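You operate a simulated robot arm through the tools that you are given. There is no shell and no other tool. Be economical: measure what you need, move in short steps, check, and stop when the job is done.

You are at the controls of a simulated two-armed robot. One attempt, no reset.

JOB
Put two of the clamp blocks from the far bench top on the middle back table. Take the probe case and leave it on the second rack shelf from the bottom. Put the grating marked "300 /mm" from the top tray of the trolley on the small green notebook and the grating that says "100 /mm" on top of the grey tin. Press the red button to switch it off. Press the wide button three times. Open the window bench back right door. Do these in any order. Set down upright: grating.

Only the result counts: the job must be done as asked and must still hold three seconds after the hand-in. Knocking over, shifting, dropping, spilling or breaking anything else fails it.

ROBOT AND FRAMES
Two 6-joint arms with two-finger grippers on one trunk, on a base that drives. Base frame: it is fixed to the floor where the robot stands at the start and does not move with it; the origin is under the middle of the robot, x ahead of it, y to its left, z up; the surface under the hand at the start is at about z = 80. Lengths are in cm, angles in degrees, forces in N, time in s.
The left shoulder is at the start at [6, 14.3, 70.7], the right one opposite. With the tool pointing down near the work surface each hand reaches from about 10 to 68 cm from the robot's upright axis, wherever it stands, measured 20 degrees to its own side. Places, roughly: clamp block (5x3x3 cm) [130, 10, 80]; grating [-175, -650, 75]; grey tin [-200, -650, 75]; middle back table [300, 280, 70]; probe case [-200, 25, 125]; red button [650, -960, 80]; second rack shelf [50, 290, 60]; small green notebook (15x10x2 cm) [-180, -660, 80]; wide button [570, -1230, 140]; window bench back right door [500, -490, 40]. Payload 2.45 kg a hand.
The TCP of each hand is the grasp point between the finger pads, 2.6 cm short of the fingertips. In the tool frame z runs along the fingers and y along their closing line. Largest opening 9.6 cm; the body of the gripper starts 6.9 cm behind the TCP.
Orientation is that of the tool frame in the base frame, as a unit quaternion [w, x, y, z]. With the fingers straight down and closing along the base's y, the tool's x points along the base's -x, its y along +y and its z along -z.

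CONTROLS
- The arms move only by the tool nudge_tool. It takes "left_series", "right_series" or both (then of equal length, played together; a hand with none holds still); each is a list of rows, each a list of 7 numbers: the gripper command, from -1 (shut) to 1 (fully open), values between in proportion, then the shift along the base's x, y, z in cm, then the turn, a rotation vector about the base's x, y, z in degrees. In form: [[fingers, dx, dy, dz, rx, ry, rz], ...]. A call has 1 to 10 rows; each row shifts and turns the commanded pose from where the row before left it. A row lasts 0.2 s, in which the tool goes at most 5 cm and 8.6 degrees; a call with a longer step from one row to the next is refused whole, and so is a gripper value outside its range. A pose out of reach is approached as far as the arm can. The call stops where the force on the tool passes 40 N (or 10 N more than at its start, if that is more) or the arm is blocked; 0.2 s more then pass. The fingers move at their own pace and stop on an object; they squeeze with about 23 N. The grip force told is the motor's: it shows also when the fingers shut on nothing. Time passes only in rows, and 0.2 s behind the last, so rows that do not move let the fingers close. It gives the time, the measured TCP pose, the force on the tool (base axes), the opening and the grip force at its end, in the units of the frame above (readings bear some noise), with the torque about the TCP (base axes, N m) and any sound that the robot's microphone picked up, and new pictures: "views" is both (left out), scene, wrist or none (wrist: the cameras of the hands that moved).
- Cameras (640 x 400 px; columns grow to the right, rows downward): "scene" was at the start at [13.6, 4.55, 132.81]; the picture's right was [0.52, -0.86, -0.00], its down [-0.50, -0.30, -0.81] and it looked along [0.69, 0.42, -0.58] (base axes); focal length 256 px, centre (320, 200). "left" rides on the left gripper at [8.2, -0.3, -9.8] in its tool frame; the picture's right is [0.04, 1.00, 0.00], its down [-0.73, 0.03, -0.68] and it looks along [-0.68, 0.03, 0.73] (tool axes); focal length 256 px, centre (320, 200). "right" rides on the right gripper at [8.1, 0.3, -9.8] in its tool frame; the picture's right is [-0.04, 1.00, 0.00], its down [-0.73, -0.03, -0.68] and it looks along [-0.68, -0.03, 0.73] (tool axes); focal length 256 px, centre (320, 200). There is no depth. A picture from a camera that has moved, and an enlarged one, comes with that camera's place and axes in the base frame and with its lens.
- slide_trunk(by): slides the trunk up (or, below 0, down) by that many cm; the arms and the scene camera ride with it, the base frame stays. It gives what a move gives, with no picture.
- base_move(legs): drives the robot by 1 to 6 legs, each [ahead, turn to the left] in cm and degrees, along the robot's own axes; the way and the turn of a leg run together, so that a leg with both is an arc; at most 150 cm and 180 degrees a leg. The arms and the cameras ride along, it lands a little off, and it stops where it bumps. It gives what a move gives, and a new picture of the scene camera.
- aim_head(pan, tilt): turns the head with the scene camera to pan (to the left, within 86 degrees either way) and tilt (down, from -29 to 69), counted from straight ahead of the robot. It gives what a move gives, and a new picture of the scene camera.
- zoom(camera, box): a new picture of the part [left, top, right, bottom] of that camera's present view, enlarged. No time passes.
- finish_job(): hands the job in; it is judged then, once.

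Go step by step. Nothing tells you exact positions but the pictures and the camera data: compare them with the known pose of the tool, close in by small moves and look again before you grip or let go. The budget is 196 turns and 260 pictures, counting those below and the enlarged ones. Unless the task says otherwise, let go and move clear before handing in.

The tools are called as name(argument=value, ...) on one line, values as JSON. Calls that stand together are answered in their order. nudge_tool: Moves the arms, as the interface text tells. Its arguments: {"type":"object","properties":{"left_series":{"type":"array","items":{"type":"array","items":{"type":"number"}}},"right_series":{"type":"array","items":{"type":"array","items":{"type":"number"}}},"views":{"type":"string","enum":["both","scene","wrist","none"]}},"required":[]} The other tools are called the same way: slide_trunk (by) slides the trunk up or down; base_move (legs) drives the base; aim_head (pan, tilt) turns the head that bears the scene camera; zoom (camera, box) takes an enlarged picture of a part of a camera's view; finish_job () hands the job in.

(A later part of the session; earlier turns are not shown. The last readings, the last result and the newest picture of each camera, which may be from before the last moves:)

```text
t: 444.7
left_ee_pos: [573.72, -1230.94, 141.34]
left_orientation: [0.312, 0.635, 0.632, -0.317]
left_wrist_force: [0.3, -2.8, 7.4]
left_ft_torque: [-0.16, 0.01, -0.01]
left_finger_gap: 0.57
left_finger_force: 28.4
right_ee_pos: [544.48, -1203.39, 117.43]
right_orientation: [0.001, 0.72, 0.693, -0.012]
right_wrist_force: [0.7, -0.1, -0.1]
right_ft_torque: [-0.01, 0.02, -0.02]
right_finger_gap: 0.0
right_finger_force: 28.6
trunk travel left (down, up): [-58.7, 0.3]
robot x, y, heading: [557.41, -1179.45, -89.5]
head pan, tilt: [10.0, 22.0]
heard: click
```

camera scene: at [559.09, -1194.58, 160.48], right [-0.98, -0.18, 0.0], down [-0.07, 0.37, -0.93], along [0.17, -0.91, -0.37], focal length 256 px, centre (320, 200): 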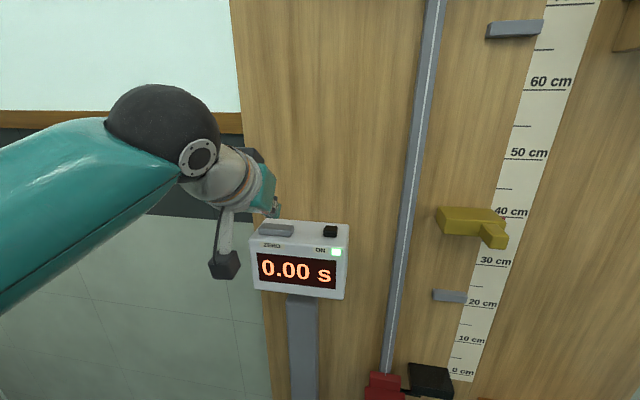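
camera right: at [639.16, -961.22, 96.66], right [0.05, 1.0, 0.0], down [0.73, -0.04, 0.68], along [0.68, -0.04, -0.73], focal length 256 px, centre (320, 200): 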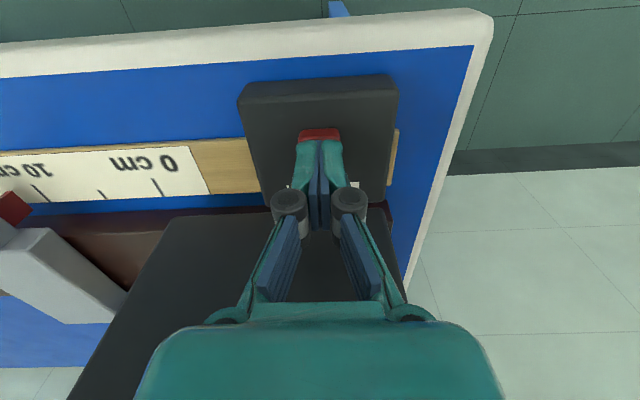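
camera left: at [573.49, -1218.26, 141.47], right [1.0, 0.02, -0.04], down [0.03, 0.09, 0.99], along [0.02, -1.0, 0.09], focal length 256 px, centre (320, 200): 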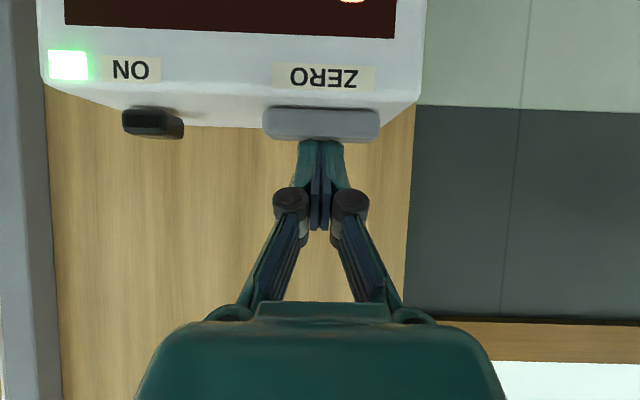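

First click. Release and press again (second).

nudge_tool(left_series=[[-1, 0, 0, 1.3, 0, 0, 0], [-1, 0, 0, 0, 0, 0, 0], [-1, 0, 0, 0, 0, 0, 0]], views="none")

nudge_tool(left_series=[[-1, 0, 0, -0.6, 0, 0, 0], [-1, 0, 0, -0.4, 0, 0, 0], [-1, 0, 0, -0.3, 0, 0, 0], [-1, 0, 0, 0, 0, 0, 0]], views="none")

```text
t: 445.5
left_ee_pos: [573.89, -1231.09, 142.51]
left_orientation: [0.311, 0.636, 0.632, -0.315]
left_wrist_force: [-0.8, 0.1, 0.6]
left_ft_torque: [0.01, -0.02, -0.04]
left_finger_gap: 0.0
left_finger_force: 28.7
right_ee_pos: [544.53, -1203.33, 117.32]
right_orientation: [0.0, 0.721, 0.693, -0.011]
right_wrist_force: [-0.7, -0.3, -0.3]
right_ft_torque: [0.0, -0.01, 0.01]
right_finger_gap: 0.01
right_finger_force: 29.0
trunk travel left (down, up): [-58.7, 0.3]
robot x, y, heading: [557.14, -1179.31, -89.3]
head pan, tilt: [10.0, 22.0]
```

```text
t: 446.5
left_ee_pos: [573.95, -1230.98, 141.32]
left_orientation: [0.312, 0.635, 0.632, -0.317]
left_wrist_force: [0.9, -0.9, 7.6]
left_ft_torque: [-0.14, -0.02, -0.04]
left_finger_gap: 0.61
left_finger_force: 28.3
right_ee_pos: [544.62, -1203.25, 117.38]
right_orientation: [0.001, 0.72, 0.693, -0.012]
right_wrist_force: [-0.6, 0.5, 0.6]
right_ft_torque: [0.0, -0.03, 0.03]
right_finger_gap: 0.01
right_finger_force: 28.0
trunk travel left (down, up): [-58.7, 0.3]
robot x, y, heading: [557.25, -1180.0, -89.6]
head pan, tilt: [10.0, 22.0]
heard: click
```

Second click. Once more (third).

nudge_tool(left_series=[[-1, 0, 0, 1.3, 0, 0, 0], [-1, 0, 0, 0, 0, 0, 0], [-1, 0, 0, 0, 0, 0, 0]], views="none")

nudge_tool(left_series=[[-1, 0, 0, -0.6, 0, 0, 0], [-1, 0, 0, -0.4, 0, 0, 0], [-1, 0, 0, -0.3, 0, 0, 0], [-1, 0, 0, 0, 0, 0, 0]], views="none")

```text
t: 447.3
left_ee_pos: [573.81, -1230.99, 142.4]
left_orientation: [0.311, 0.635, 0.633, -0.315]
left_wrist_force: [-0.4, -0.6, -0.1]
left_ft_torque: [0.02, -0.03, -0.02]
left_finger_gap: 0.0
left_finger_force: 28.4
right_ee_pos: [544.54, -1203.43, 117.3]
right_orientation: [0.0, 0.721, 0.693, -0.012]
right_wrist_force: [0.2, 0.3, 0.4]
right_ft_torque: [-0.03, -0.02, 0.02]
right_finger_gap: 0.0
right_finger_force: 28.8
trunk travel left (down, up): [-58.7, 0.3]
robot x, y, heading: [557.54, -1179.35, -89.7]
head pan, tilt: [10.0, 22.0]
```

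```text
t: 448.3
left_ee_pos: [573.95, -1230.93, 141.38]
left_orientation: [0.312, 0.635, 0.632, -0.317]
left_wrist_force: [-0.5, -1.8, 9.3]
left_ft_torque: [-0.12, 0.03, -0.01]
left_finger_gap: 0.6
left_finger_force: 29.0
right_ee_pos: [544.54, -1203.34, 117.36]
right_orientation: [0.0, 0.721, 0.693, -0.012]
right_wrist_force: [-0.1, -0.5, 0.4]
right_ft_torque: [0.01, -0.02, 0.0]
right_finger_gap: 0.0
right_finger_force: 28.4
trunk travel left (down, up): [-58.7, 0.3]
robot x, y, heading: [557.34, -1179.47, -89.6]
head pan, tilt: [10.0, 22.0]
heard: click
```

Three clicks. Lift, retract, restore the left hand, and back away.

nudge_tool(left_series=[[-1, 0, 0, 2, 0, 0, 0], [-1, 0, 1, 2, 0, 0, 0], [-1, 0, 4, 0, 0, 0, 0], [-1, 0, 4, 0, 0, 0, 0], [-1, 0, 4, 0, 0, 0, 0], [-1, 0, 4, 0, 0, 0, 0], [-1, 0, 4, -2, 0, 0, 0], [-1, 0, 4, -2, 0, 0, 0], [-1, 0, 3, -3, 0, 0, 0]], views="scene")

nudge_tool(left_series=[[-1, 0.5, 0, -3, 8.6, 0, 0], [-1, 0.5, 0, -3, 8.6, 0, 0], [-1, 0.5, 0, -3, 8.6, 0, 0], [-1, 0.5, 0, -3, 8.6, 0, 0], [1, 0.5, 0, -3, 8.6, 0, 0], [1, 0.5, 0, 0, 8.6, 0, 0]], views="none")

```text
t: 450.3
left_ee_pos: [573.77, -1202.92, 138.21]
left_orientation: [0.311, 0.634, 0.634, -0.315]
left_wrist_force: [0.4, 0.3, -0.3]
left_ft_torque: [-0.03, 0.02, -0.07]
left_finger_gap: 0.01
left_finger_force: 27.9
right_ee_pos: [544.46, -1203.36, 117.39]
right_orientation: [0.0, 0.72, 0.694, -0.012]
right_wrist_force: [0.3, -0.3, -0.5]
right_ft_torque: [0.0, 0.01, -0.01]
right_finger_gap: 0.0
right_finger_force: 28.4
trunk travel left (down, up): [-58.7, 0.3]
robot x, y, heading: [557.48, -1179.21, -89.7]
head pan, tilt: [10.0, 22.0]
camera scene: at [559.14, -1194.6, 160.48], right [-0.98, -0.18, 0.0], down [-0.07, 0.37, -0.93], along [0.17, -0.91, -0.37], focal length 256 px, centre (320, 200)
```

scene: 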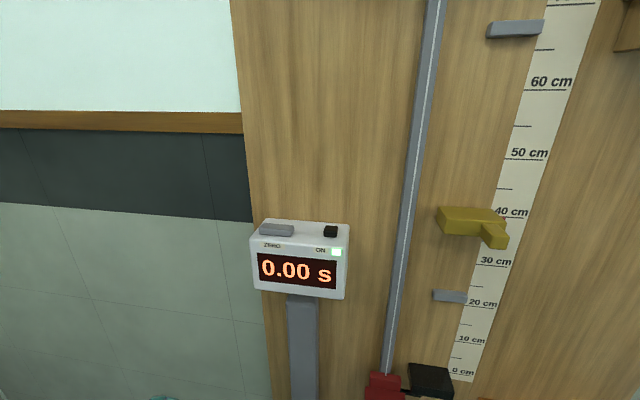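

```text
t: 451.7
left_ee_pos: [576.74, -1203.1, 123.32]
left_orientation: [0.003, 0.708, 0.706, -0.007]
left_wrist_force: [0.3, 0.6, -0.7]
left_ft_torque: [0.0, -0.02, 0.0]
left_finger_gap: 8.63
left_finger_force: 0.0
right_ee_pos: [544.57, -1203.56, 117.36]
right_orientation: [0.001, 0.72, 0.694, -0.012]
right_wrist_force: [-0.3, 0.4, -0.5]
right_ft_torque: [0.02, 0.02, 0.01]
right_finger_gap: 0.02
right_finger_force: 27.7
trunk travel left (down, up): [-58.7, 0.3]
robot x, y, heading: [557.29, -1179.33, -89.4]
head pan, tilt: [10.0, 22.0]
```

Now back north and look at the window bench.

base_move(legs=[[-150, 0], [-80, 0], [0, 44], [0, 38]])

aim_head(pan=80, tilt=15)

```text
t: 464.3
left_ee_pos: [579.64, -966.8, 123.31]
left_orientation: [0.004, 0.599, 0.801, -0.008]
left_wrist_force: [0.3, 0.2, -1.4]
left_ft_torque: [-0.01, 0.04, 0.02]
left_finger_gap: 9.58
left_finger_force: 0.0
right_ee_pos: [548.6, -976.5, 117.51]
right_orientation: [0.001, 0.612, 0.791, -0.017]
right_wrist_force: [0.4, 0.2, 0.4]
right_ft_torque: [0.03, 0.02, 0.01]
right_finger_gap: 0.0
right_finger_force: 28.4
trunk travel left (down, up): [-58.7, 0.3]
robot x, y, heading: [553.85, -949.92, -73.7]
head pan, tilt: [10.0, 22.0]
stopped in leg 3: the force on the tool passed its limit at 47 N (the readings are from after the stop); the commanded pose is now the measured one
camera scene: at [559.89, -963.94, 160.47], right [-0.9, -0.44, 0.0], down [-0.17, 0.34, -0.93], along [0.41, -0.83, -0.38], focal length 256 px, centre (320, 200)
```

scene: 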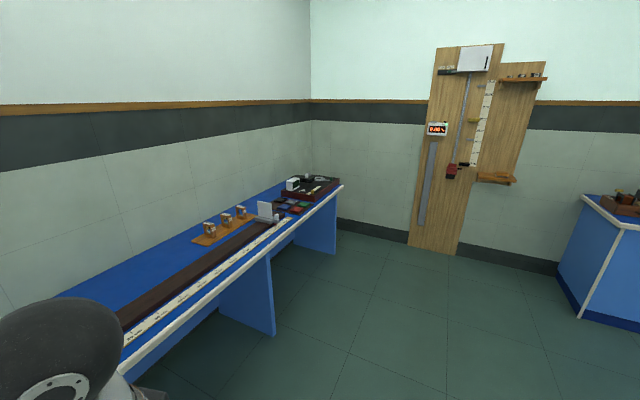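

```text
t: 465.7
left_ee_pos: [579.58, -966.92, 123.45]
left_orientation: [0.005, 0.599, 0.801, -0.008]
left_wrist_force: [-0.4, 0.1, 0.7]
left_ft_torque: [0.01, -0.01, -0.01]
left_finger_gap: 9.59
left_finger_force: 0.0
right_ee_pos: [548.69, -976.39, 117.43]
right_orientation: [0.002, 0.611, 0.791, -0.015]
right_wrist_force: [-0.4, 0.1, -0.5]
right_ft_torque: [0.01, -0.02, -0.01]
right_finger_gap: 0.0
right_finger_force: 28.7
trunk travel left (down, up): [-58.7, 0.3]
robot x, y, heading: [554.1, -949.82, -74.2]
head pan, tilt: [80.0, 15.0]
camera scene: at [564.98, -954.62, 161.62], right [0.11, -0.99, 0.0], down [-0.26, -0.03, -0.97], along [0.96, 0.1, -0.26], focal length 256 px, centre (320, 200)
```

scene: 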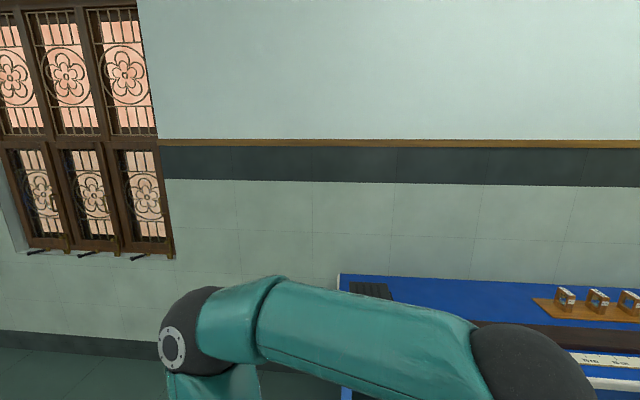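

No visible contact there; continue turning in smaller legs.

base_move(legs=[[0, 40], [0, 40]])

base_move(legs=[[0, 40], [0, 40]])

aim_head(pan=10, tilt=15)

```text
t: 470.1
left_ee_pos: [576.94, -928.63, 123.36]
left_orientation: [0.009, -0.023, 1.0, -0.004]
left_wrist_force: [0.4, 0.6, -0.1]
left_ft_torque: [-0.03, 0.04, 0.01]
left_finger_gap: 9.59
left_finger_force: 0.1
right_ee_pos: [579.18, -961.24, 117.56]
right_orientation: [0.017, -0.01, 1.0, -0.015]
right_wrist_force: [0.3, 0.2, -0.1]
right_ft_torque: [-0.07, 0.01, 0.02]
right_finger_gap: 0.0
right_finger_force: 28.5
trunk travel left (down, up): [-58.7, 0.3]
robot x, y, heading: [554.22, -951.79, 2.4]
head pan, tilt: [80.0, 15.0]
stopped in leg 2: the force on the tool passed its limit at 41 N (the readings are from after the stop); the commanded pose is now the measured one
camera scene: at [561.64, -942.15, 161.59], right [0.99, -0.13, 0.0], down [-0.03, -0.26, -0.97], along [0.13, 0.96, -0.26], focal length 256 px, centre (320, 200)
```

scene: 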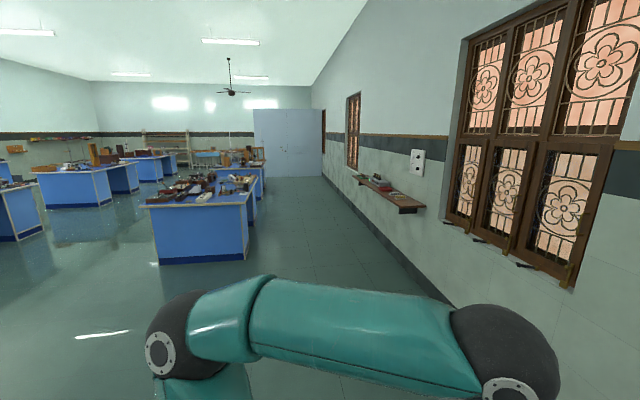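

```text
t: 474.8
left_ee_pos: [534.88, -925.93, 123.43]
left_orientation: [0.009, -0.671, 0.742, 0.004]
left_wrist_force: [0.6, 0.1, 0.3]
left_ft_torque: [0.01, -0.03, 0.02]
left_finger_gap: 9.62
left_finger_force: 0.1
right_ee_pos: [567.44, -928.32, 117.62]
right_orientation: [0.028, -0.661, 0.75, 0.002]
right_wrist_force: [14.4, 14.5, 13.0]
right_ft_torque: [-2.59, 1.3, 1.21]
right_finger_gap: 0.01
right_finger_force: 28.6
trunk travel left (down, up): [-58.7, 0.3]
robot x, y, heading: [556.25, -951.87, 83.6]
head pan, tilt: [80.0, 15.0]
camera scene: at [548.31, -943.23, 161.62], right [0.28, 0.96, 0.0], down [0.25, -0.07, -0.97], along [-0.93, 0.27, -0.26], focal length 256 px, centre (320, 200)
```

scene: 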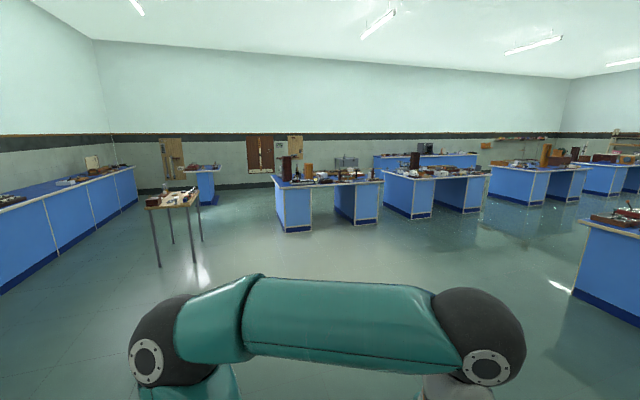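

```text
t: 476.2
left_ee_pos: [535.01, -926.0, 123.48]
left_orientation: [0.009, -0.671, 0.741, 0.003]
left_wrist_force: [0.0, -0.4, -0.2]
left_ft_torque: [0.0, 0.0, 0.03]
left_finger_gap: 9.58
left_finger_force: 0.0
right_ee_pos: [567.5, -928.43, 117.74]
right_orientation: [0.027, -0.661, 0.75, 0.002]
right_wrist_force: [0.9, 1.7, 2.1]
right_ft_torque: [-0.26, 0.15, 0.12]
right_finger_gap: 0.0
right_finger_force: 28.7
trunk travel left (down, up): [-58.7, 0.3]
robot x, y, heading: [556.42, -951.78, 83.9]
head pan, tilt: [10.0, 15.0]
camera scene: at [556.65, -936.56, 161.62], right [1.0, 0.06, 0.0], down [0.02, -0.26, -0.97], along [-0.06, 0.96, -0.26], focal length 256 px, centre (320, 200)
```

scene: 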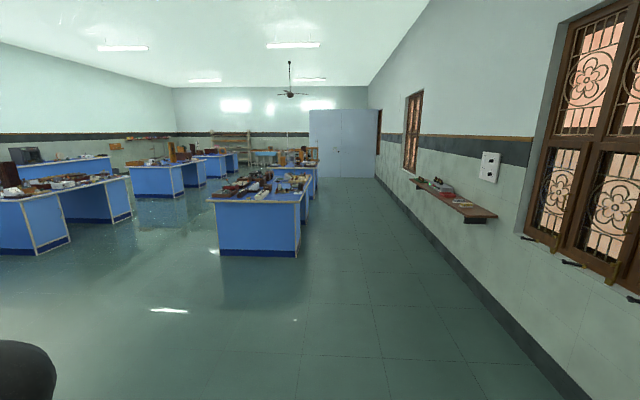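

The right wrist was brushing the robot's own body; move it outward. Then drive north along the window aisle to the bench's east side.

nudge_tool(right_series=[[-1, 1, 3, -2, 0, 0, 0], [-1, 1, 3, -2, 0, 0, 0], [1, 1, 3, -2, 0, 0, 0], [1, 0, 0, 0, 0, 0, 0]], left_series=[[1, -0.5, 2, -2, 0, 0, 0], [1, -0.5, 2, -2, 0, 0, 0], [1, 0, 2, -2, 0, 0, 0], [1, 0, 0, 0, 0, 0, 0]], views="none")

base_move(legs=[[0, 2.5], [150, 0], [150, 0], [80, 0], [0, 40]])

slide_trunk(by=-30)

aim_head(pan=15, tilt=25)

```text
t: 477.2
left_ee_pos: [534.02, -919.9, 117.48]
left_orientation: [0.01, -0.672, 0.741, 0.004]
left_wrist_force: [0.4, 0.0, 0.0]
left_ft_torque: [0.01, 0.0, -0.01]
left_finger_gap: 9.6
left_finger_force: 0.0
right_ee_pos: [570.5, -919.69, 111.72]
right_orientation: [0.028, -0.661, 0.75, 0.003]
right_wrist_force: [0.7, -1.1, 0.6]
right_ft_torque: [0.07, 0.01, 0.0]
right_finger_gap: 8.63
right_finger_force: 0.0
trunk travel left (down, up): [-58.7, 0.3]
robot x, y, heading: [556.31, -951.84, 83.9]
head pan, tilt: [10.0, 15.0]
```

```text
t: 498.3
left_ee_pos: [544.72, -564.36, 117.46]
left_orientation: [-0.007, 0.896, -0.445, -0.006]
left_wrist_force: [-0.3, 0.0, -0.2]
left_ft_torque: [0.02, -0.03, 0.04]
left_finger_gap: 9.59
left_finger_force: 0.1
right_ee_pos: [571.11, -539.36, 111.76]
right_orientation: [-0.025, 0.889, -0.456, -0.013]
right_wrist_force: [0.5, 0.3, 0.7]
right_ft_torque: [0.03, -0.03, 0.01]
right_finger_gap: 9.59
right_finger_force: 0.1
trunk travel left (down, up): [-58.7, 0.3]
robot x, y, heading: [585.0, -571.28, 126.8]
head pan, tilt: [10.0, 15.0]
camera scene: at [574.2, -560.12, 161.61], right [0.69, 0.73, 0.0], down [0.19, -0.18, -0.97], along [-0.7, 0.66, -0.26], focal length 256 px, centre (320, 200)
```

scene: 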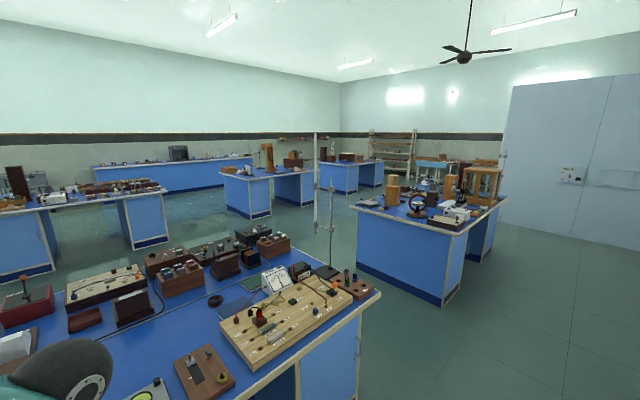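

```text
t: 501.3
left_ee_pos: [544.65, -564.31, 87.69]
left_orientation: [-0.007, 0.896, -0.445, -0.006]
left_wrist_force: [0.4, -1.1, 0.3]
left_ft_torque: [0.01, -0.01, -0.02]
left_finger_gap: 9.59
left_finger_force: 0.1
right_ee_pos: [571.16, -539.36, 81.78]
right_orientation: [-0.025, 0.889, -0.457, -0.012]
right_wrist_force: [-0.7, 0.1, -0.1]
right_ft_torque: [0.02, -0.01, -0.02]
right_finger_gap: 9.6
right_finger_force: 0.1
trunk travel left (down, up): [-28.7, 30.3]
robot x, y, heading: [584.53, -571.5, 126.8]
head pan, tilt: [10.0, 15.0]
```

```text
t: 502.1
left_ee_pos: [544.74, -564.46, 87.53]
left_orientation: [-0.006, 0.895, -0.445, -0.006]
left_wrist_force: [-0.9, -1.4, -0.4]
left_ft_torque: [0.0, -0.01, 0.01]
left_finger_gap: 9.6
left_finger_force: 0.0
right_ee_pos: [571.26, -539.4, 81.65]
right_orientation: [-0.025, 0.889, -0.457, -0.012]
right_wrist_force: [0.2, 0.1, -0.4]
right_ft_torque: [-0.02, -0.04, -0.01]
right_finger_gap: 9.61
right_finger_force: 0.0
trunk travel left (down, up): [-28.7, 30.3]
robot x, y, heading: [584.3, -571.61, 126.9]
head pan, tilt: [15.0, 25.0]
camera scene: at [573.81, -560.82, 130.0], right [0.62, 0.79, 0.0], down [0.33, -0.26, -0.91], along [-0.71, 0.56, -0.42], focal length 256 px, centre (320, 200)
```

scene: 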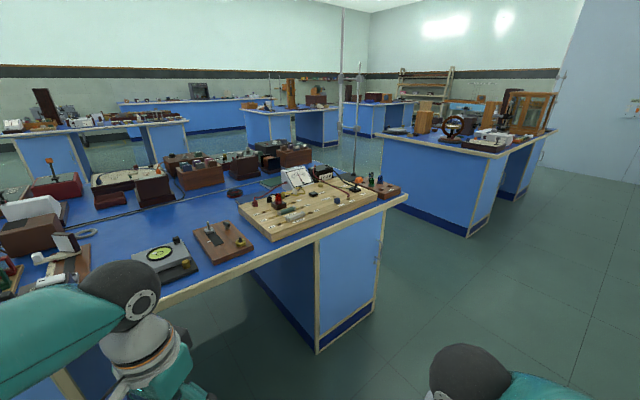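

The bench's north-east pedestal has an east-facing door (x≈505, y -507…-458). Drive in front of it.

base_move(legs=[[0, -36], [88, 0], [0, 42], [0, 36]])

aim_head(pan=5, tilt=45)

```text
t: 512.7
left_ee_pos: [548.51, -503.22, 87.68]
left_orientation: [-0.005, 0.993, -0.119, -0.008]
left_wrist_force: [0.3, 0.8, -0.1]
left_ft_torque: [-0.04, 0.02, 0.01]
left_finger_gap: 9.58
left_finger_force: 0.0
right_ee_pos: [553.26, -466.99, 81.75]
right_orientation: [-0.019, 0.991, -0.132, -0.02]
right_wrist_force: [0.1, 0.3, 0.0]
right_ft_torque: [-0.02, 0.02, 0.03]
right_finger_gap: 9.59
right_finger_force: 0.1
trunk travel left (down, up): [-28.7, 30.3]
robot x, y, heading: [584.74, -480.5, 166.3]
head pan, tilt: [15.0, 25.0]
stopped in leg 4: the robot was blocked; the commanded pose is now the measured one
camera scene: at [569.73, -479.0, 129.99], right [-0.02, 1.0, 0.0], down [0.42, 0.01, -0.91], along [-0.91, -0.02, -0.42], focal length 256 px, centre (320, 200)
```

scene: 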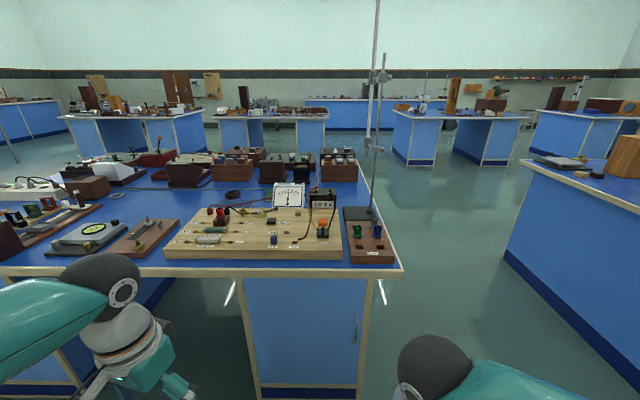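

```text
t: 513.5
left_ee_pos: [548.51, -503.19, 87.69]
left_orientation: [-0.004, 0.993, -0.118, -0.007]
left_wrist_force: [-0.2, -1.0, 0.3]
left_ft_torque: [0.01, -0.01, 0.0]
left_finger_gap: 9.61
left_finger_force: 0.0
right_ee_pos: [553.39, -467.13, 81.73]
right_orientation: [-0.019, 0.991, -0.132, -0.019]
right_wrist_force: [0.0, -0.5, 0.6]
right_ft_torque: [-0.02, -0.02, -0.01]
right_finger_gap: 9.61
right_finger_force: 0.1
trunk travel left (down, up): [-28.7, 30.3]
robot x, y, heading: [584.57, -480.46, 166.4]
head pan, tilt: [5.0, 45.0]
camera scene: at [570.9, -477.64, 126.94], right [0.15, 0.99, 0.0], down [0.7, -0.11, -0.71], along [-0.7, 0.11, -0.71], focal length 256 px, centre (320, 200)
```

scene: 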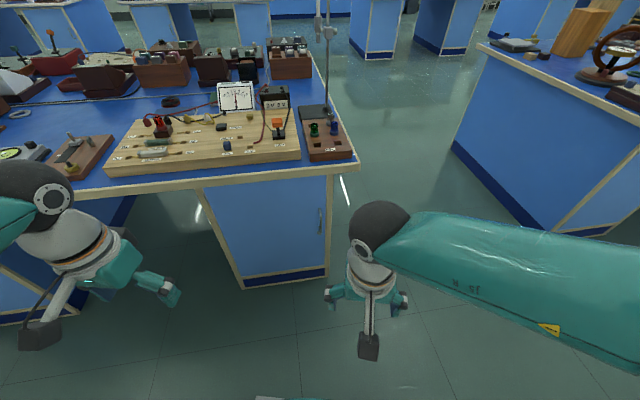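

The door's vertical handle is on its right (north) edge, hinge on the left. Zoom in.

zoom(camera="scene", box=[195, 170, 355, 290])

```text
3.33 times, centred on (275, 230) of scene
camera zoom: at [570.9, -477.64, 126.94], right [0.15, 0.99, 0.0], down [0.7, -0.11, -0.71], along [-0.7, 0.11, -0.71], focal length 853 px, centre (470, 100)
```

zoom: 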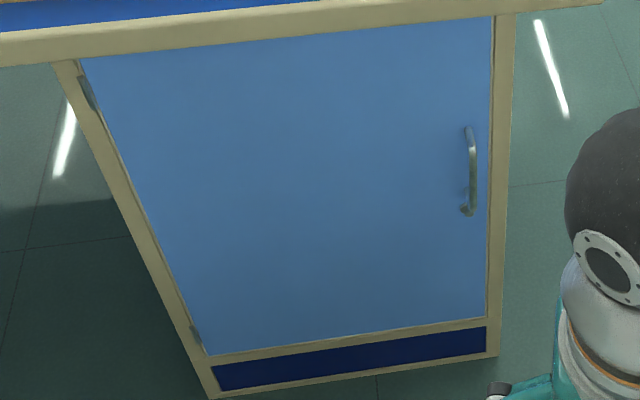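

Handle bar at about [508, -468, z 45–59]; hinge at y≈-506. I'll stand further north at ~[574,-452] and use the left hand.

base_move(legs=[[0, -30], [0, -26], [31, 0], [0, 36], [0, 34]])

slide_trunk(by=-20)

aim_head(pan=12, tilt=35)

```text
t: 522.4
left_ee_pos: [544.12, -482.2, 87.71]
left_orientation: [-0.003, 1.0, 0.009, -0.009]
left_wrist_force: [-0.6, 0.0, -0.2]
left_ft_torque: [0.01, 0.02, -0.01]
left_finger_gap: 9.6
left_finger_force: 0.1
right_ee_pos: [539.74, -446.25, 81.78]
right_orientation: [-0.016, 1.0, -0.005, -0.021]
right_wrist_force: [-0.1, 0.8, 0.6]
right_ft_torque: [0.0, -0.02, -0.02]
right_finger_gap: 9.58
right_finger_force: 0.0
trunk travel left (down, up): [-28.7, 30.3]
robot x, y, heading: [573.56, -448.49, -179.5]
head pan, tilt: [5.0, 45.0]
camera scene: at [559.4, -449.48, 126.93], right [-0.09, 1.0, 0.0], down [0.7, 0.07, -0.71], along [-0.7, -0.07, -0.71], focal length 256 px, centre (320, 200)
```

scene: 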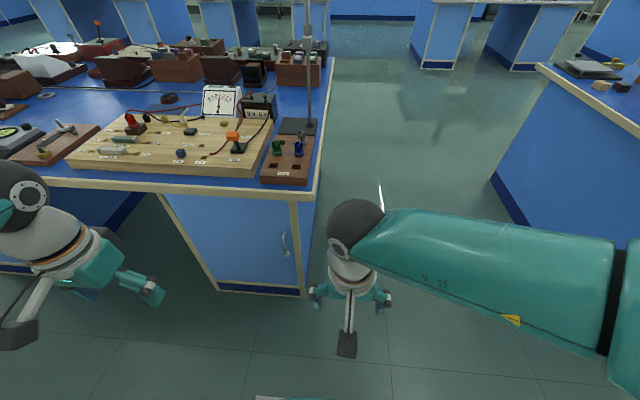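

```text
t: 524.6
left_ee_pos: [544.19, -482.29, 67.67]
left_orientation: [-0.003, 1.0, 0.008, -0.009]
left_wrist_force: [0.0, 0.2, 0.2]
left_ft_torque: [-0.01, -0.03, 0.01]
left_finger_gap: 9.59
left_finger_force: 0.0
right_ee_pos: [539.83, -446.26, 61.72]
right_orientation: [-0.017, 1.0, -0.006, -0.022]
right_wrist_force: [-0.4, -0.1, -0.4]
right_ft_torque: [-0.02, 0.01, 0.02]
right_finger_gap: 9.6
right_finger_force: 0.0
trunk travel left (down, up): [-8.7, 50.3]
robot x, y, heading: [573.17, -448.64, -179.4]
head pan, tilt: [5.0, 45.0]
```

```text
t: 525.3
left_ee_pos: [544.25, -482.35, 67.61]
left_orientation: [-0.003, 1.0, 0.009, -0.009]
left_wrist_force: [0.2, 0.5, 0.4]
left_ft_torque: [-0.01, 0.02, 0.02]
left_finger_gap: 9.61
left_finger_force: 0.0
right_ee_pos: [539.78, -446.25, 61.8]
right_orientation: [-0.016, 1.0, -0.005, -0.023]
right_wrist_force: [0.7, 0.9, -1.0]
right_ft_torque: [-0.05, -0.02, -0.01]
right_finger_gap: 9.61
right_finger_force: 0.0
trunk travel left (down, up): [-8.7, 50.3]
robot x, y, heading: [573.8, -448.72, -179.8]
head pan, tilt: [12.0, 35.0]
camera scene: at [558.92, -450.6, 108.41], right [-0.21, 0.98, 0.0], down [0.56, 0.12, -0.82], along [-0.8, -0.18, -0.57], focal length 256 px, centre (320, 200)
```

scene: 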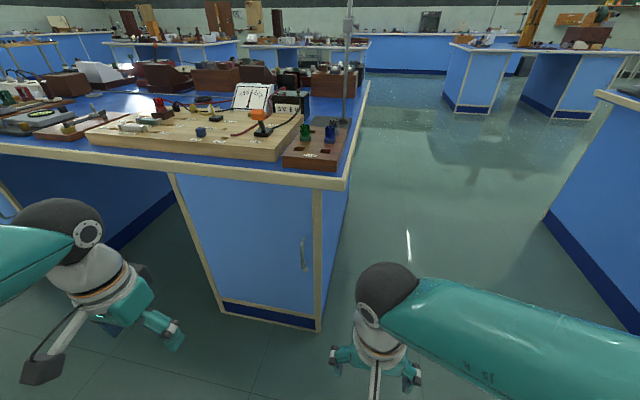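

Handle bar ≈[507, -468, 51]. Pitch the left hand to horizontal and line up in front of it.

nudge_tool(left_series=[[1, 0, 1.4, -1, 0, 8.6, 0], [1, 0, 1.4, -1, 0, 8.6, 0], [1, 0, 1.4, -1.5, 0, 8.6, 0], [1, 0, 1.4, -1.5, 0, 8.6, 0], [1, 0, 1.4, -1.5, 0, 8.6, 0], [1, 0, 1.4, -1.5, 0, 8.6, 0], [1, 0, 1.4, -1.5, 0, 8.6, 0], [1, 0, 1.4, -1.5, 0, 8.6, 0], [1, 0, 1.4, -1.5, 0, 8.6, 0], [1, 0, 1.4, -1.5, 0, 6, 0]], views="both")

```text
t: 527.5
left_ee_pos: [533.72, -478.26, 74.34]
left_orientation: [-0.026, 0.789, -0.014, -0.614]
left_wrist_force: [0.2, -0.4, 0.5]
left_ft_torque: [0.0, -0.03, -0.04]
left_finger_gap: 9.58
left_finger_force: 0.1
left hand out of reach, approached as far as the arm can: row 4, 5, 6, 7, 8, 9, 10
right_ee_pos: [539.82, -446.17, 61.82]
right_orientation: [-0.017, 1.0, -0.005, -0.022]
right_wrist_force: [-0.2, 0.3, -0.1]
right_ft_torque: [0.04, -0.01, 0.01]
right_finger_gap: 9.59
right_finger_force: 0.1
trunk travel left (down, up): [-8.7, 50.3]
robot x, y, heading: [573.16, -448.17, -179.6]
head pan, tilt: [12.0, 35.0]
camera scene: at [558.94, -450.61, 108.42], right [-0.22, 0.98, 0.0], down [0.56, 0.12, -0.82], along [-0.8, -0.18, -0.57], focal length 256 px, centre (320, 200)
camera left: at [545.2, -478.43, 68.75], right [-0.04, -1.0, -0.06], down [0.48, -0.07, 0.88], along [-0.88, 0.01, 0.48], focal length 256 px, centre (320, 200)
```

scene: 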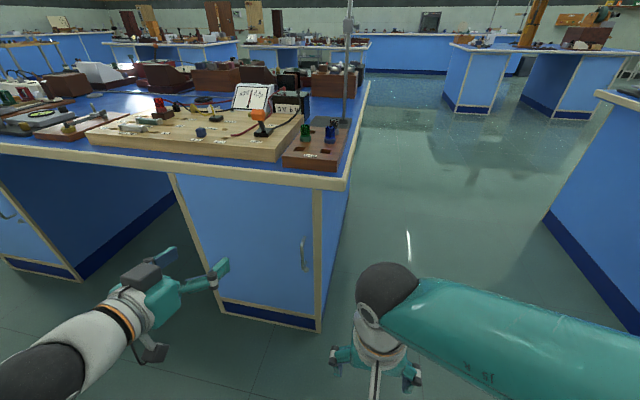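
left: 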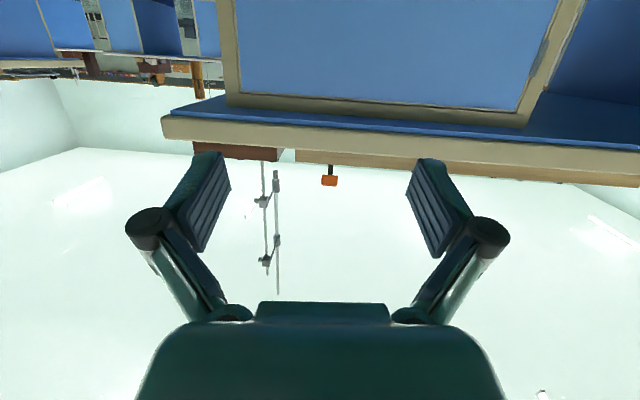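

The hand is too near the body for this pose; back the robot 12 cm and extend.

base_move(legs=[[-12, 0]])

nudge_tool(left_series=[[1, -2.4, 1, -2.5, 0, 2, 0], [1, -2.4, 1, -2.5, 0, 2, 0], [1, -2.4, 1, -2.5, 0, 2, 0], [1, -2.4, 1, -2.5, 0, 2, 0], [1, -2.4, 1, -2.5, 0, 2, 0], [1, -2.4, 1, -2.5, 0, 2, 0], [1, -2.4, 1, -2.5, 0, 0, 0], [1, -2.4, 1, -2.5, 0, 0, 0], [1, -2, 1, -1.5, 0, 0, 0], [1, 0, 1, 0, 0, 0, 0]], views="both")

```text
t: 528.8
left_ee_pos: [546.07, -478.21, 74.36]
left_orientation: [-0.026, 0.788, -0.008, -0.615]
left_wrist_force: [0.7, 0.1, -0.8]
left_ft_torque: [0.0, 0.04, 0.0]
left_finger_gap: 9.6
left_finger_force: 0.1
right_ee_pos: [552.14, -446.24, 61.85]
right_orientation: [-0.017, 1.0, -0.005, -0.021]
right_wrist_force: [-1.0, -0.1, 0.0]
right_ft_torque: [0.0, -0.01, -0.03]
right_finger_gap: 9.6
right_finger_force: 0.0
trunk travel left (down, up): [-8.7, 50.3]
robot x, y, heading: [585.75, -448.85, -179.4]
head pan, tilt: [12.0, 35.0]
camera scene: at [571.29, -450.53, 108.42], right [-0.22, 0.98, 0.0], down [0.56, 0.12, -0.82], along [-0.8, -0.18, -0.57], focal length 256 px, centre (320, 200)
```

scene: 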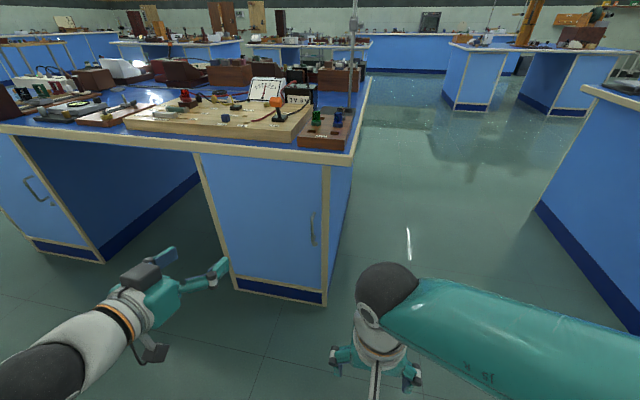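

```text
t: 531.0
left_ee_pos: [534.91, -485.63, 67.57]
left_orientation: [-0.029, 0.721, -0.012, -0.693]
left_wrist_force: [0.5, 0.9, -0.4]
left_ft_torque: [0.0, -0.03, -0.02]
left_finger_gap: 9.56
left_finger_force: 0.0
left hand out of reach, approached as far as the arm can: row 1, 2, 3, 4, 5, 6, 7, 8, 9, 10
right_ee_pos: [552.24, -446.31, 61.83]
right_orientation: [-0.016, 1.0, -0.004, -0.022]
right_wrist_force: [0.6, -0.7, 0.3]
right_ft_torque: [-0.01, -0.03, 0.0]
right_finger_gap: 9.61
right_finger_force: 0.0
trunk travel left (down, up): [-8.7, 50.3]
robot x, y, heading: [585.81, -448.88, -179.5]
head pan, tilt: [12.0, 35.0]
camera scene: at [571.28, -450.54, 108.41], right [-0.22, 0.98, 0.0], down [0.56, 0.12, -0.82], along [-0.8, -0.18, -0.57], focal length 256 px, centre (320, 200)
camera left: at [544.98, -485.59, 59.84], right [-0.05, -1.0, -0.06], down [0.65, -0.08, 0.76], along [-0.76, 0.0, 0.65], focal length 256 px, centre (320, 200)
```

scene: 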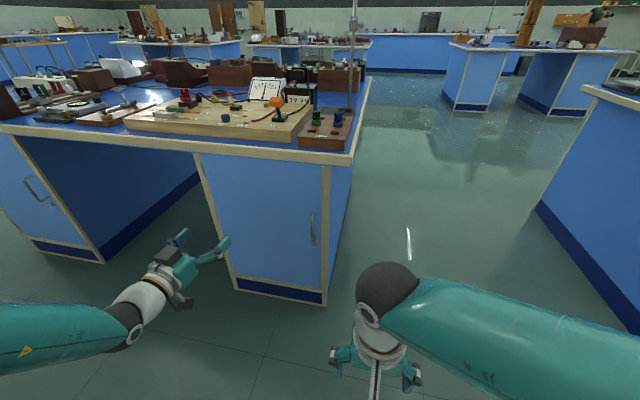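
left: 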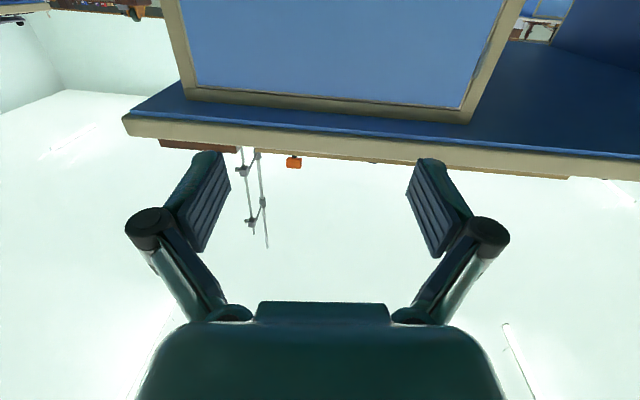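

Horizontal is out of range this low; a 45°-pitched grip works as well on the vertical bar. Lower the trunk and pitch down.

slide_trunk(by=-8.5)

nudge_tool(left_series=[[1, 0, 1.7, 0, 0, -8.6, 0], [1, 0, 1.7, 0, 0, -8.6, 0], [1, 0, 1.7, 0, 0, -8.6, 0], [1, 0, 1.7, 0, 0, -8.6, 0], [1, -1, 1.7, 0, 0, -8.6, 0], [1, -2, 2, 0, 0, 0, 0], [1, -3, 2, 0, 0, 0, 0], [1, -3, 2, 0, 0, 0, 0], [1, -3, 2, 0, 0, 0, 0]], views="both")

```text
t: 532.2
left_ee_pos: [534.88, -485.46, 59.13]
left_orientation: [-0.028, 0.721, -0.011, -0.693]
left_wrist_force: [0.0, -0.5, -0.6]
left_ft_torque: [0.0, -0.01, 0.0]
left_finger_gap: 9.61
left_finger_force: 0.1
right_ee_pos: [552.26, -446.24, 53.44]
right_orientation: [-0.016, 1.0, -0.005, -0.021]
right_wrist_force: [-0.2, -0.3, -0.2]
right_ft_torque: [0.02, -0.02, -0.01]
right_finger_gap: 9.6
right_finger_force: 0.1
trunk travel left (down, up): [-0.2, 58.8]
robot x, y, heading: [585.97, -448.57, -179.5]
head pan, tilt: [12.0, 35.0]
```

```text
t: 534.2
left_ee_pos: [522.65, -469.93, 59.1]
left_orientation: [-0.022, 0.91, 0.003, -0.413]
left_wrist_force: [0.3, -0.7, -0.3]
left_ft_torque: [0.01, 0.01, 0.0]
left_finger_gap: 9.57
left_finger_force: 0.0
left hand out of reach, approached as far as the arm can: row 4
right_ee_pos: [552.17, -446.22, 53.36]
right_orientation: [-0.016, 1.0, -0.004, -0.021]
right_wrist_force: [0.4, -0.1, 0.5]
right_ft_torque: [-0.01, -0.01, 0.0]
right_finger_gap: 9.59
right_finger_force: 0.1
trunk travel left (down, up): [-0.2, 58.8]
robot x, y, heading: [585.8, -448.32, -179.6]
head pan, tilt: [12.0, 35.0]
camera scene: at [571.3, -450.54, 99.91], right [-0.22, 0.98, 0.0], down [0.56, 0.12, -0.82], along [-0.8, -0.18, -0.57], focal length 256 px, centre (320, 200)
camera left: at [535.43, -469.85, 59.49], right [0.01, -1.0, -0.07], down [0.03, -0.07, 1.0], along [-1.0, -0.01, 0.03], focal length 256 px, centre (320, 200)
```

scene: 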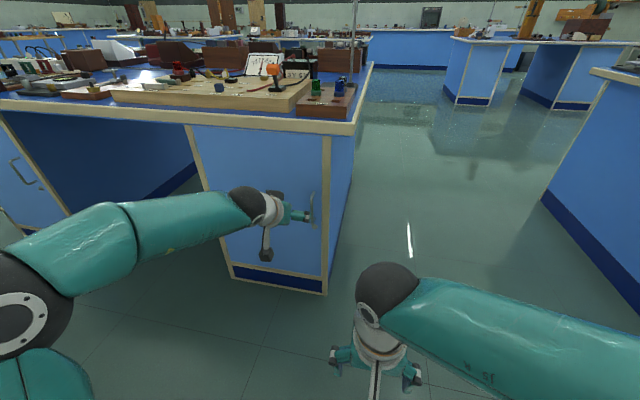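
left: 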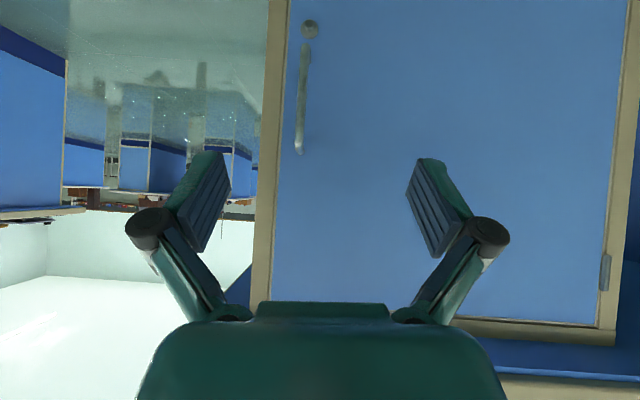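

Handle bar is at y≈-467.8, z≈44–55. Lower, align and close in on it.

nudge_tool(left_series=[[0.6, 0, 1, -3, 0, 0, 0], [0.6, 0, 1.1, -3, 0, 0, 0], [0.6, -2, 0, -2, 0, 0, 0], [0.6, -3, 0, 0, 0, 0, 0], [0.6, -3, 0, 0, 0, 0, 0], [0.6, -2, 0, 0, 0, 0, 0], [0.6, 0, 0, 0, 0, 0, 0]], views="both")

```text
t: 535.8
left_ee_pos: [512.71, -467.92, 51.23]
left_orientation: [-0.022, 0.91, 0.002, -0.413]
left_wrist_force: [0.3, -0.5, -0.6]
left_ft_torque: [0.01, 0.02, 0.0]
left_finger_gap: 7.66
left_finger_force: 0.1
right_ee_pos: [552.21, -446.14, 53.3]
right_orientation: [-0.017, 1.0, -0.005, -0.021]
right_wrist_force: [1.1, 0.2, 0.2]
right_ft_torque: [0.01, -0.01, -0.03]
right_finger_gap: 9.62
right_finger_force: 0.1
trunk travel left (down, up): [-0.2, 58.8]
robot x, y, heading: [586.0, -448.31, -179.4]
head pan, tilt: [12.0, 35.0]
camera scene: at [571.27, -450.53, 99.91], right [-0.22, 0.98, 0.0], down [0.56, 0.12, -0.82], along [-0.8, -0.18, -0.57], focal length 256 px, centre (320, 200)
camera left: at [525.42, -467.77, 51.59], right [0.01, -1.0, -0.07], down [0.03, -0.07, 1.0], along [-1.0, -0.01, 0.03], focal length 256 px, centre (320, 200)
```

scene: 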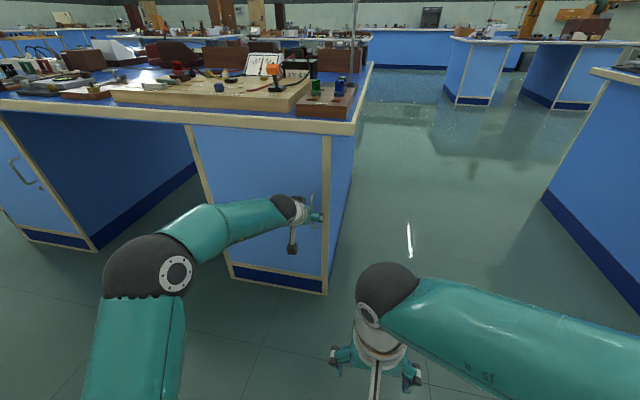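
left: 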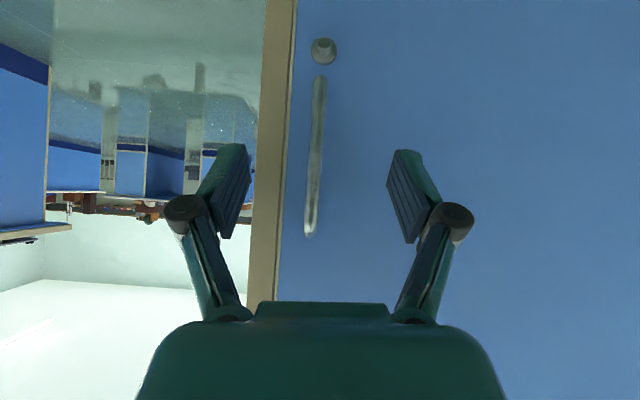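

Bar is centred between the fingers. Advance 3.5 cm and grip.

nudge_tool(left_series=[[0.6, -1.5, 0, 0, 0, 0, 0], [0.6, -1.2, 0, 0, 0, 0, 0], [0.6, -0.8, 0, 0, 0, 0, 0], [0.6, 0, 0, 0, 0, 0, 0], [-1, 0, 0, 0, 0, 0, 0], [-1, 0, 0, 0, 0, 0, 0], [-1, 0, 0, 0, 0, 0, 0]], views="wrist")

```text
t: 537.4
left_ee_pos: [509.37, -467.6, 51.36]
left_orientation: [-0.023, 0.91, 0.0, -0.413]
left_wrist_force: [0.1, 14.8, 0.2]
left_ft_torque: [-0.24, 0.01, -0.33]
left_finger_gap: 0.99
left_finger_force: 36.9
right_ee_pos: [552.18, -446.09, 53.3]
right_orientation: [-0.017, 1.0, -0.006, -0.022]
right_wrist_force: [-0.3, 0.0, -0.8]
right_ft_torque: [0.01, 0.01, -0.01]
right_finger_gap: 9.63
right_finger_force: 0.0
trunk travel left (down, up): [-0.2, 58.8]
robot x, y, heading: [585.93, -448.32, -179.4]
head pan, tilt: [12.0, 35.0]
camera left: at [521.98, -467.51, 51.67], right [0.01, -1.0, -0.07], down [0.03, -0.07, 1.0], along [-1.0, -0.01, 0.03], focal length 256 px, centre (320, 200)
```

left: 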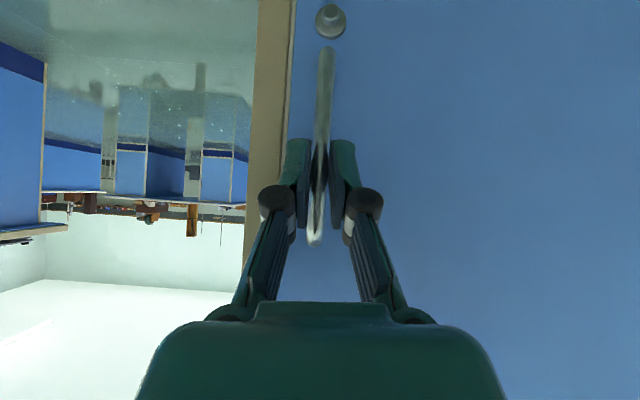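

Handle gripped. Pull along the door's arc, first ~20°.

nudge_tool(left_series=[[-1, 0, 0.4, 0, 0, 0, 0], [-1, 1.7, -0.1, 0, 0, 0, -1.5], [-1, 1.7, -0.2, 0, 0, 0, -1.5], [-1, 1.7, -0.3, 0, 0, 0, -1.5], [-1, 1.65, -0.3, 0, 0, 0, -1.5], [-1, 1.6, -0.5, 0, 0, 0, -1.5], [-1, 1.6, -0.5, 0, 0, 0, -1.5], [-1, 1.6, -0.6, 0, 0, 0, -1.5], [-1, 1.6, -0.6, 0, 0, 0, -1.5]], views="both")

```text
t: 539.3
left_ee_pos: [520.92, -470.75, 51.24]
left_orientation: [-0.056, 0.906, -0.077, -0.413]
left_wrist_force: [-2.2, -5.3, -3.1]
left_ft_torque: [-0.52, -0.17, 0.04]
left_finger_gap: 0.97
left_finger_force: 37.4
left hand out of reach, approached as far as the arm can: row 9
right_ee_pos: [552.17, -446.18, 53.41]
right_orientation: [-0.017, 1.0, -0.005, -0.022]
right_wrist_force: [-0.4, -0.8, -0.2]
right_ft_torque: [-0.01, 0.01, 0.01]
right_finger_gap: 9.61
right_finger_force: 0.0
trunk travel left (down, up): [-0.2, 58.8]
robot x, y, heading: [585.75, -448.7, -179.1]
head pan, tilt: [12.0, 35.0]
stopped in row 9 (left hand): the force on the tool passed its limit at 45 N (the readings are from after the stop); the commanded pose is now the measured one
camera scene: at [571.22, -450.57, 99.89], right [-0.22, 0.98, 0.0], down [0.56, 0.13, -0.82], along [-0.8, -0.18, -0.57], focal length 256 px, centre (320, 200)
camera left: at [533.54, -472.7, 51.57], right [-0.16, -0.99, -0.07], down [0.02, -0.07, 1.0], along [-0.99, 0.16, 0.03], focal length 256 px, centre (320, 200)
```

scene: 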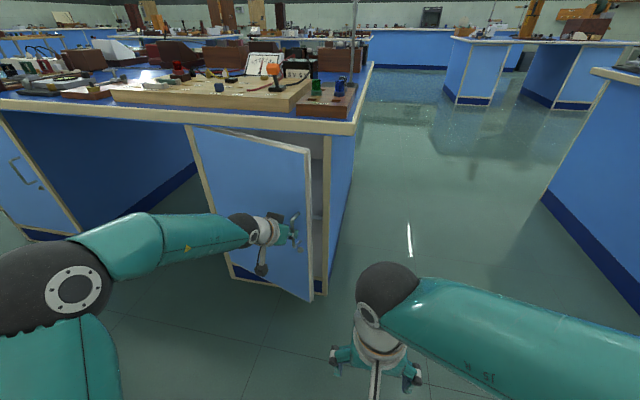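
left: 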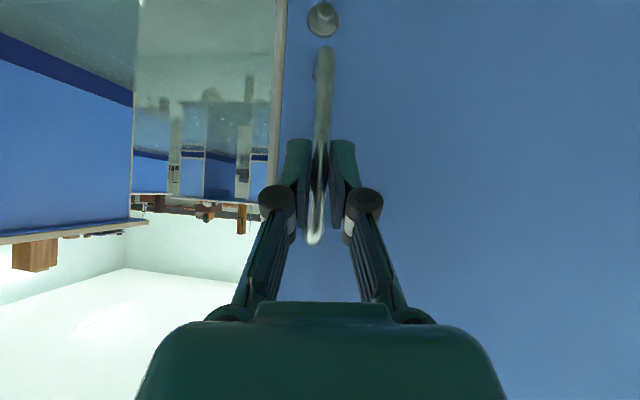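

The door is ~18° ajar. I'll release it and push it further from inside, standing on the north side. Release and retract the left hand.

nudge_tool(left_series=[[0.5, 0, 0, 0, 0, 0, 0], [0.5, 0, 0, 0, 0, 0, 0], [0.5, 1.5, -0.3, 1.5, 0, 0, 0], [0.5, 3, -0.5, 3, 0, 0, 0], [0.5, 3, -0.5, 3, 0, 0, 4], [0.5, 3, 0, 3, 0, 0, 4], [0.5, 3, 0, 3, 0, 0, 4], [-1, 3, 0, 2, 0, 0, 0]], views="scene")

```text
t: 541.1
left_ee_pos: [537.56, -471.37, 66.81]
left_orientation: [-0.012, 0.908, 0.02, -0.417]
left_wrist_force: [-0.1, -0.3, -0.2]
left_ft_torque: [-0.02, 0.0, -0.02]
left_finger_gap: 1.45
left_finger_force: 2.6
left hand out of reach, approached as far as the arm can: row 4
right_ee_pos: [552.15, -446.17, 53.3]
right_orientation: [-0.017, 1.0, -0.004, -0.022]
right_wrist_force: [0.2, -0.1, 0.6]
right_ft_torque: [0.0, -0.05, 0.03]
right_finger_gap: 9.61
right_finger_force: 0.2
trunk travel left (down, up): [-0.2, 58.8]
robot x, y, heading: [585.51, -448.79, -179.4]
head pan, tilt: [12.0, 35.0]
camera scene: at [571.26, -450.53, 99.91], right [-0.22, 0.98, 0.0], down [0.56, 0.12, -0.82], along [-0.8, -0.18, -0.57], focal length 256 px, centre (320, 200)
```

scene: 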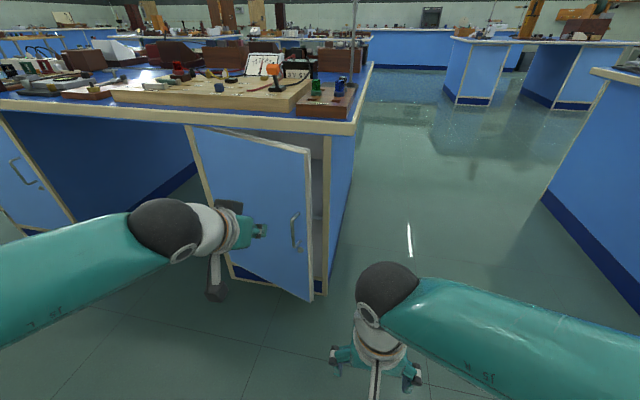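

I'll go to the north-east of the door, facing south-west, so the left finger can hook behind the door edge.

base_move(legs=[[0, -30], [0, -26], [41, 0], [0, 40], [0, 35]])

```text
t: 544.5
left_ee_pos: [539.02, -422.56, 66.9]
left_orientation: [-0.202, 0.817, -0.397, -0.367]
left_wrist_force: [0.1, 0.1, 0.4]
left_ft_torque: [-0.02, 0.01, 0.02]
left_finger_gap: 0.0
left_finger_force: 23.5
right_ee_pos: [567.84, -419.61, 53.56]
right_orientation: [-0.025, 0.887, -0.461, -0.013]
right_wrist_force: [0.5, -0.5, 0.2]
right_ft_torque: [0.02, 0.0, 0.02]
right_finger_gap: 9.6
right_finger_force: 0.0
trunk travel left (down, up): [-0.2, 58.8]
robot x, y, heading: [583.7, -449.92, 126.2]
head pan, tilt: [12.0, 35.0]
stopped in leg 2: the robot was blocked; the commanded pose is now the measured one
camera scene: at [573.6, -439.38, 99.92], right [0.67, 0.74, 0.0], down [0.43, -0.38, -0.82], along [-0.61, 0.55, -0.57], focal length 256 px, centre (320, 200)
```

scene: 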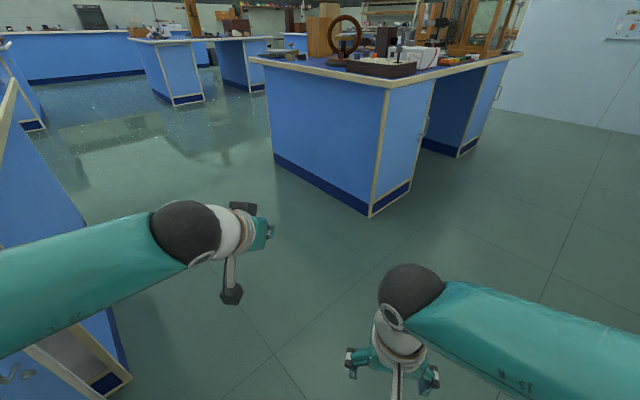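

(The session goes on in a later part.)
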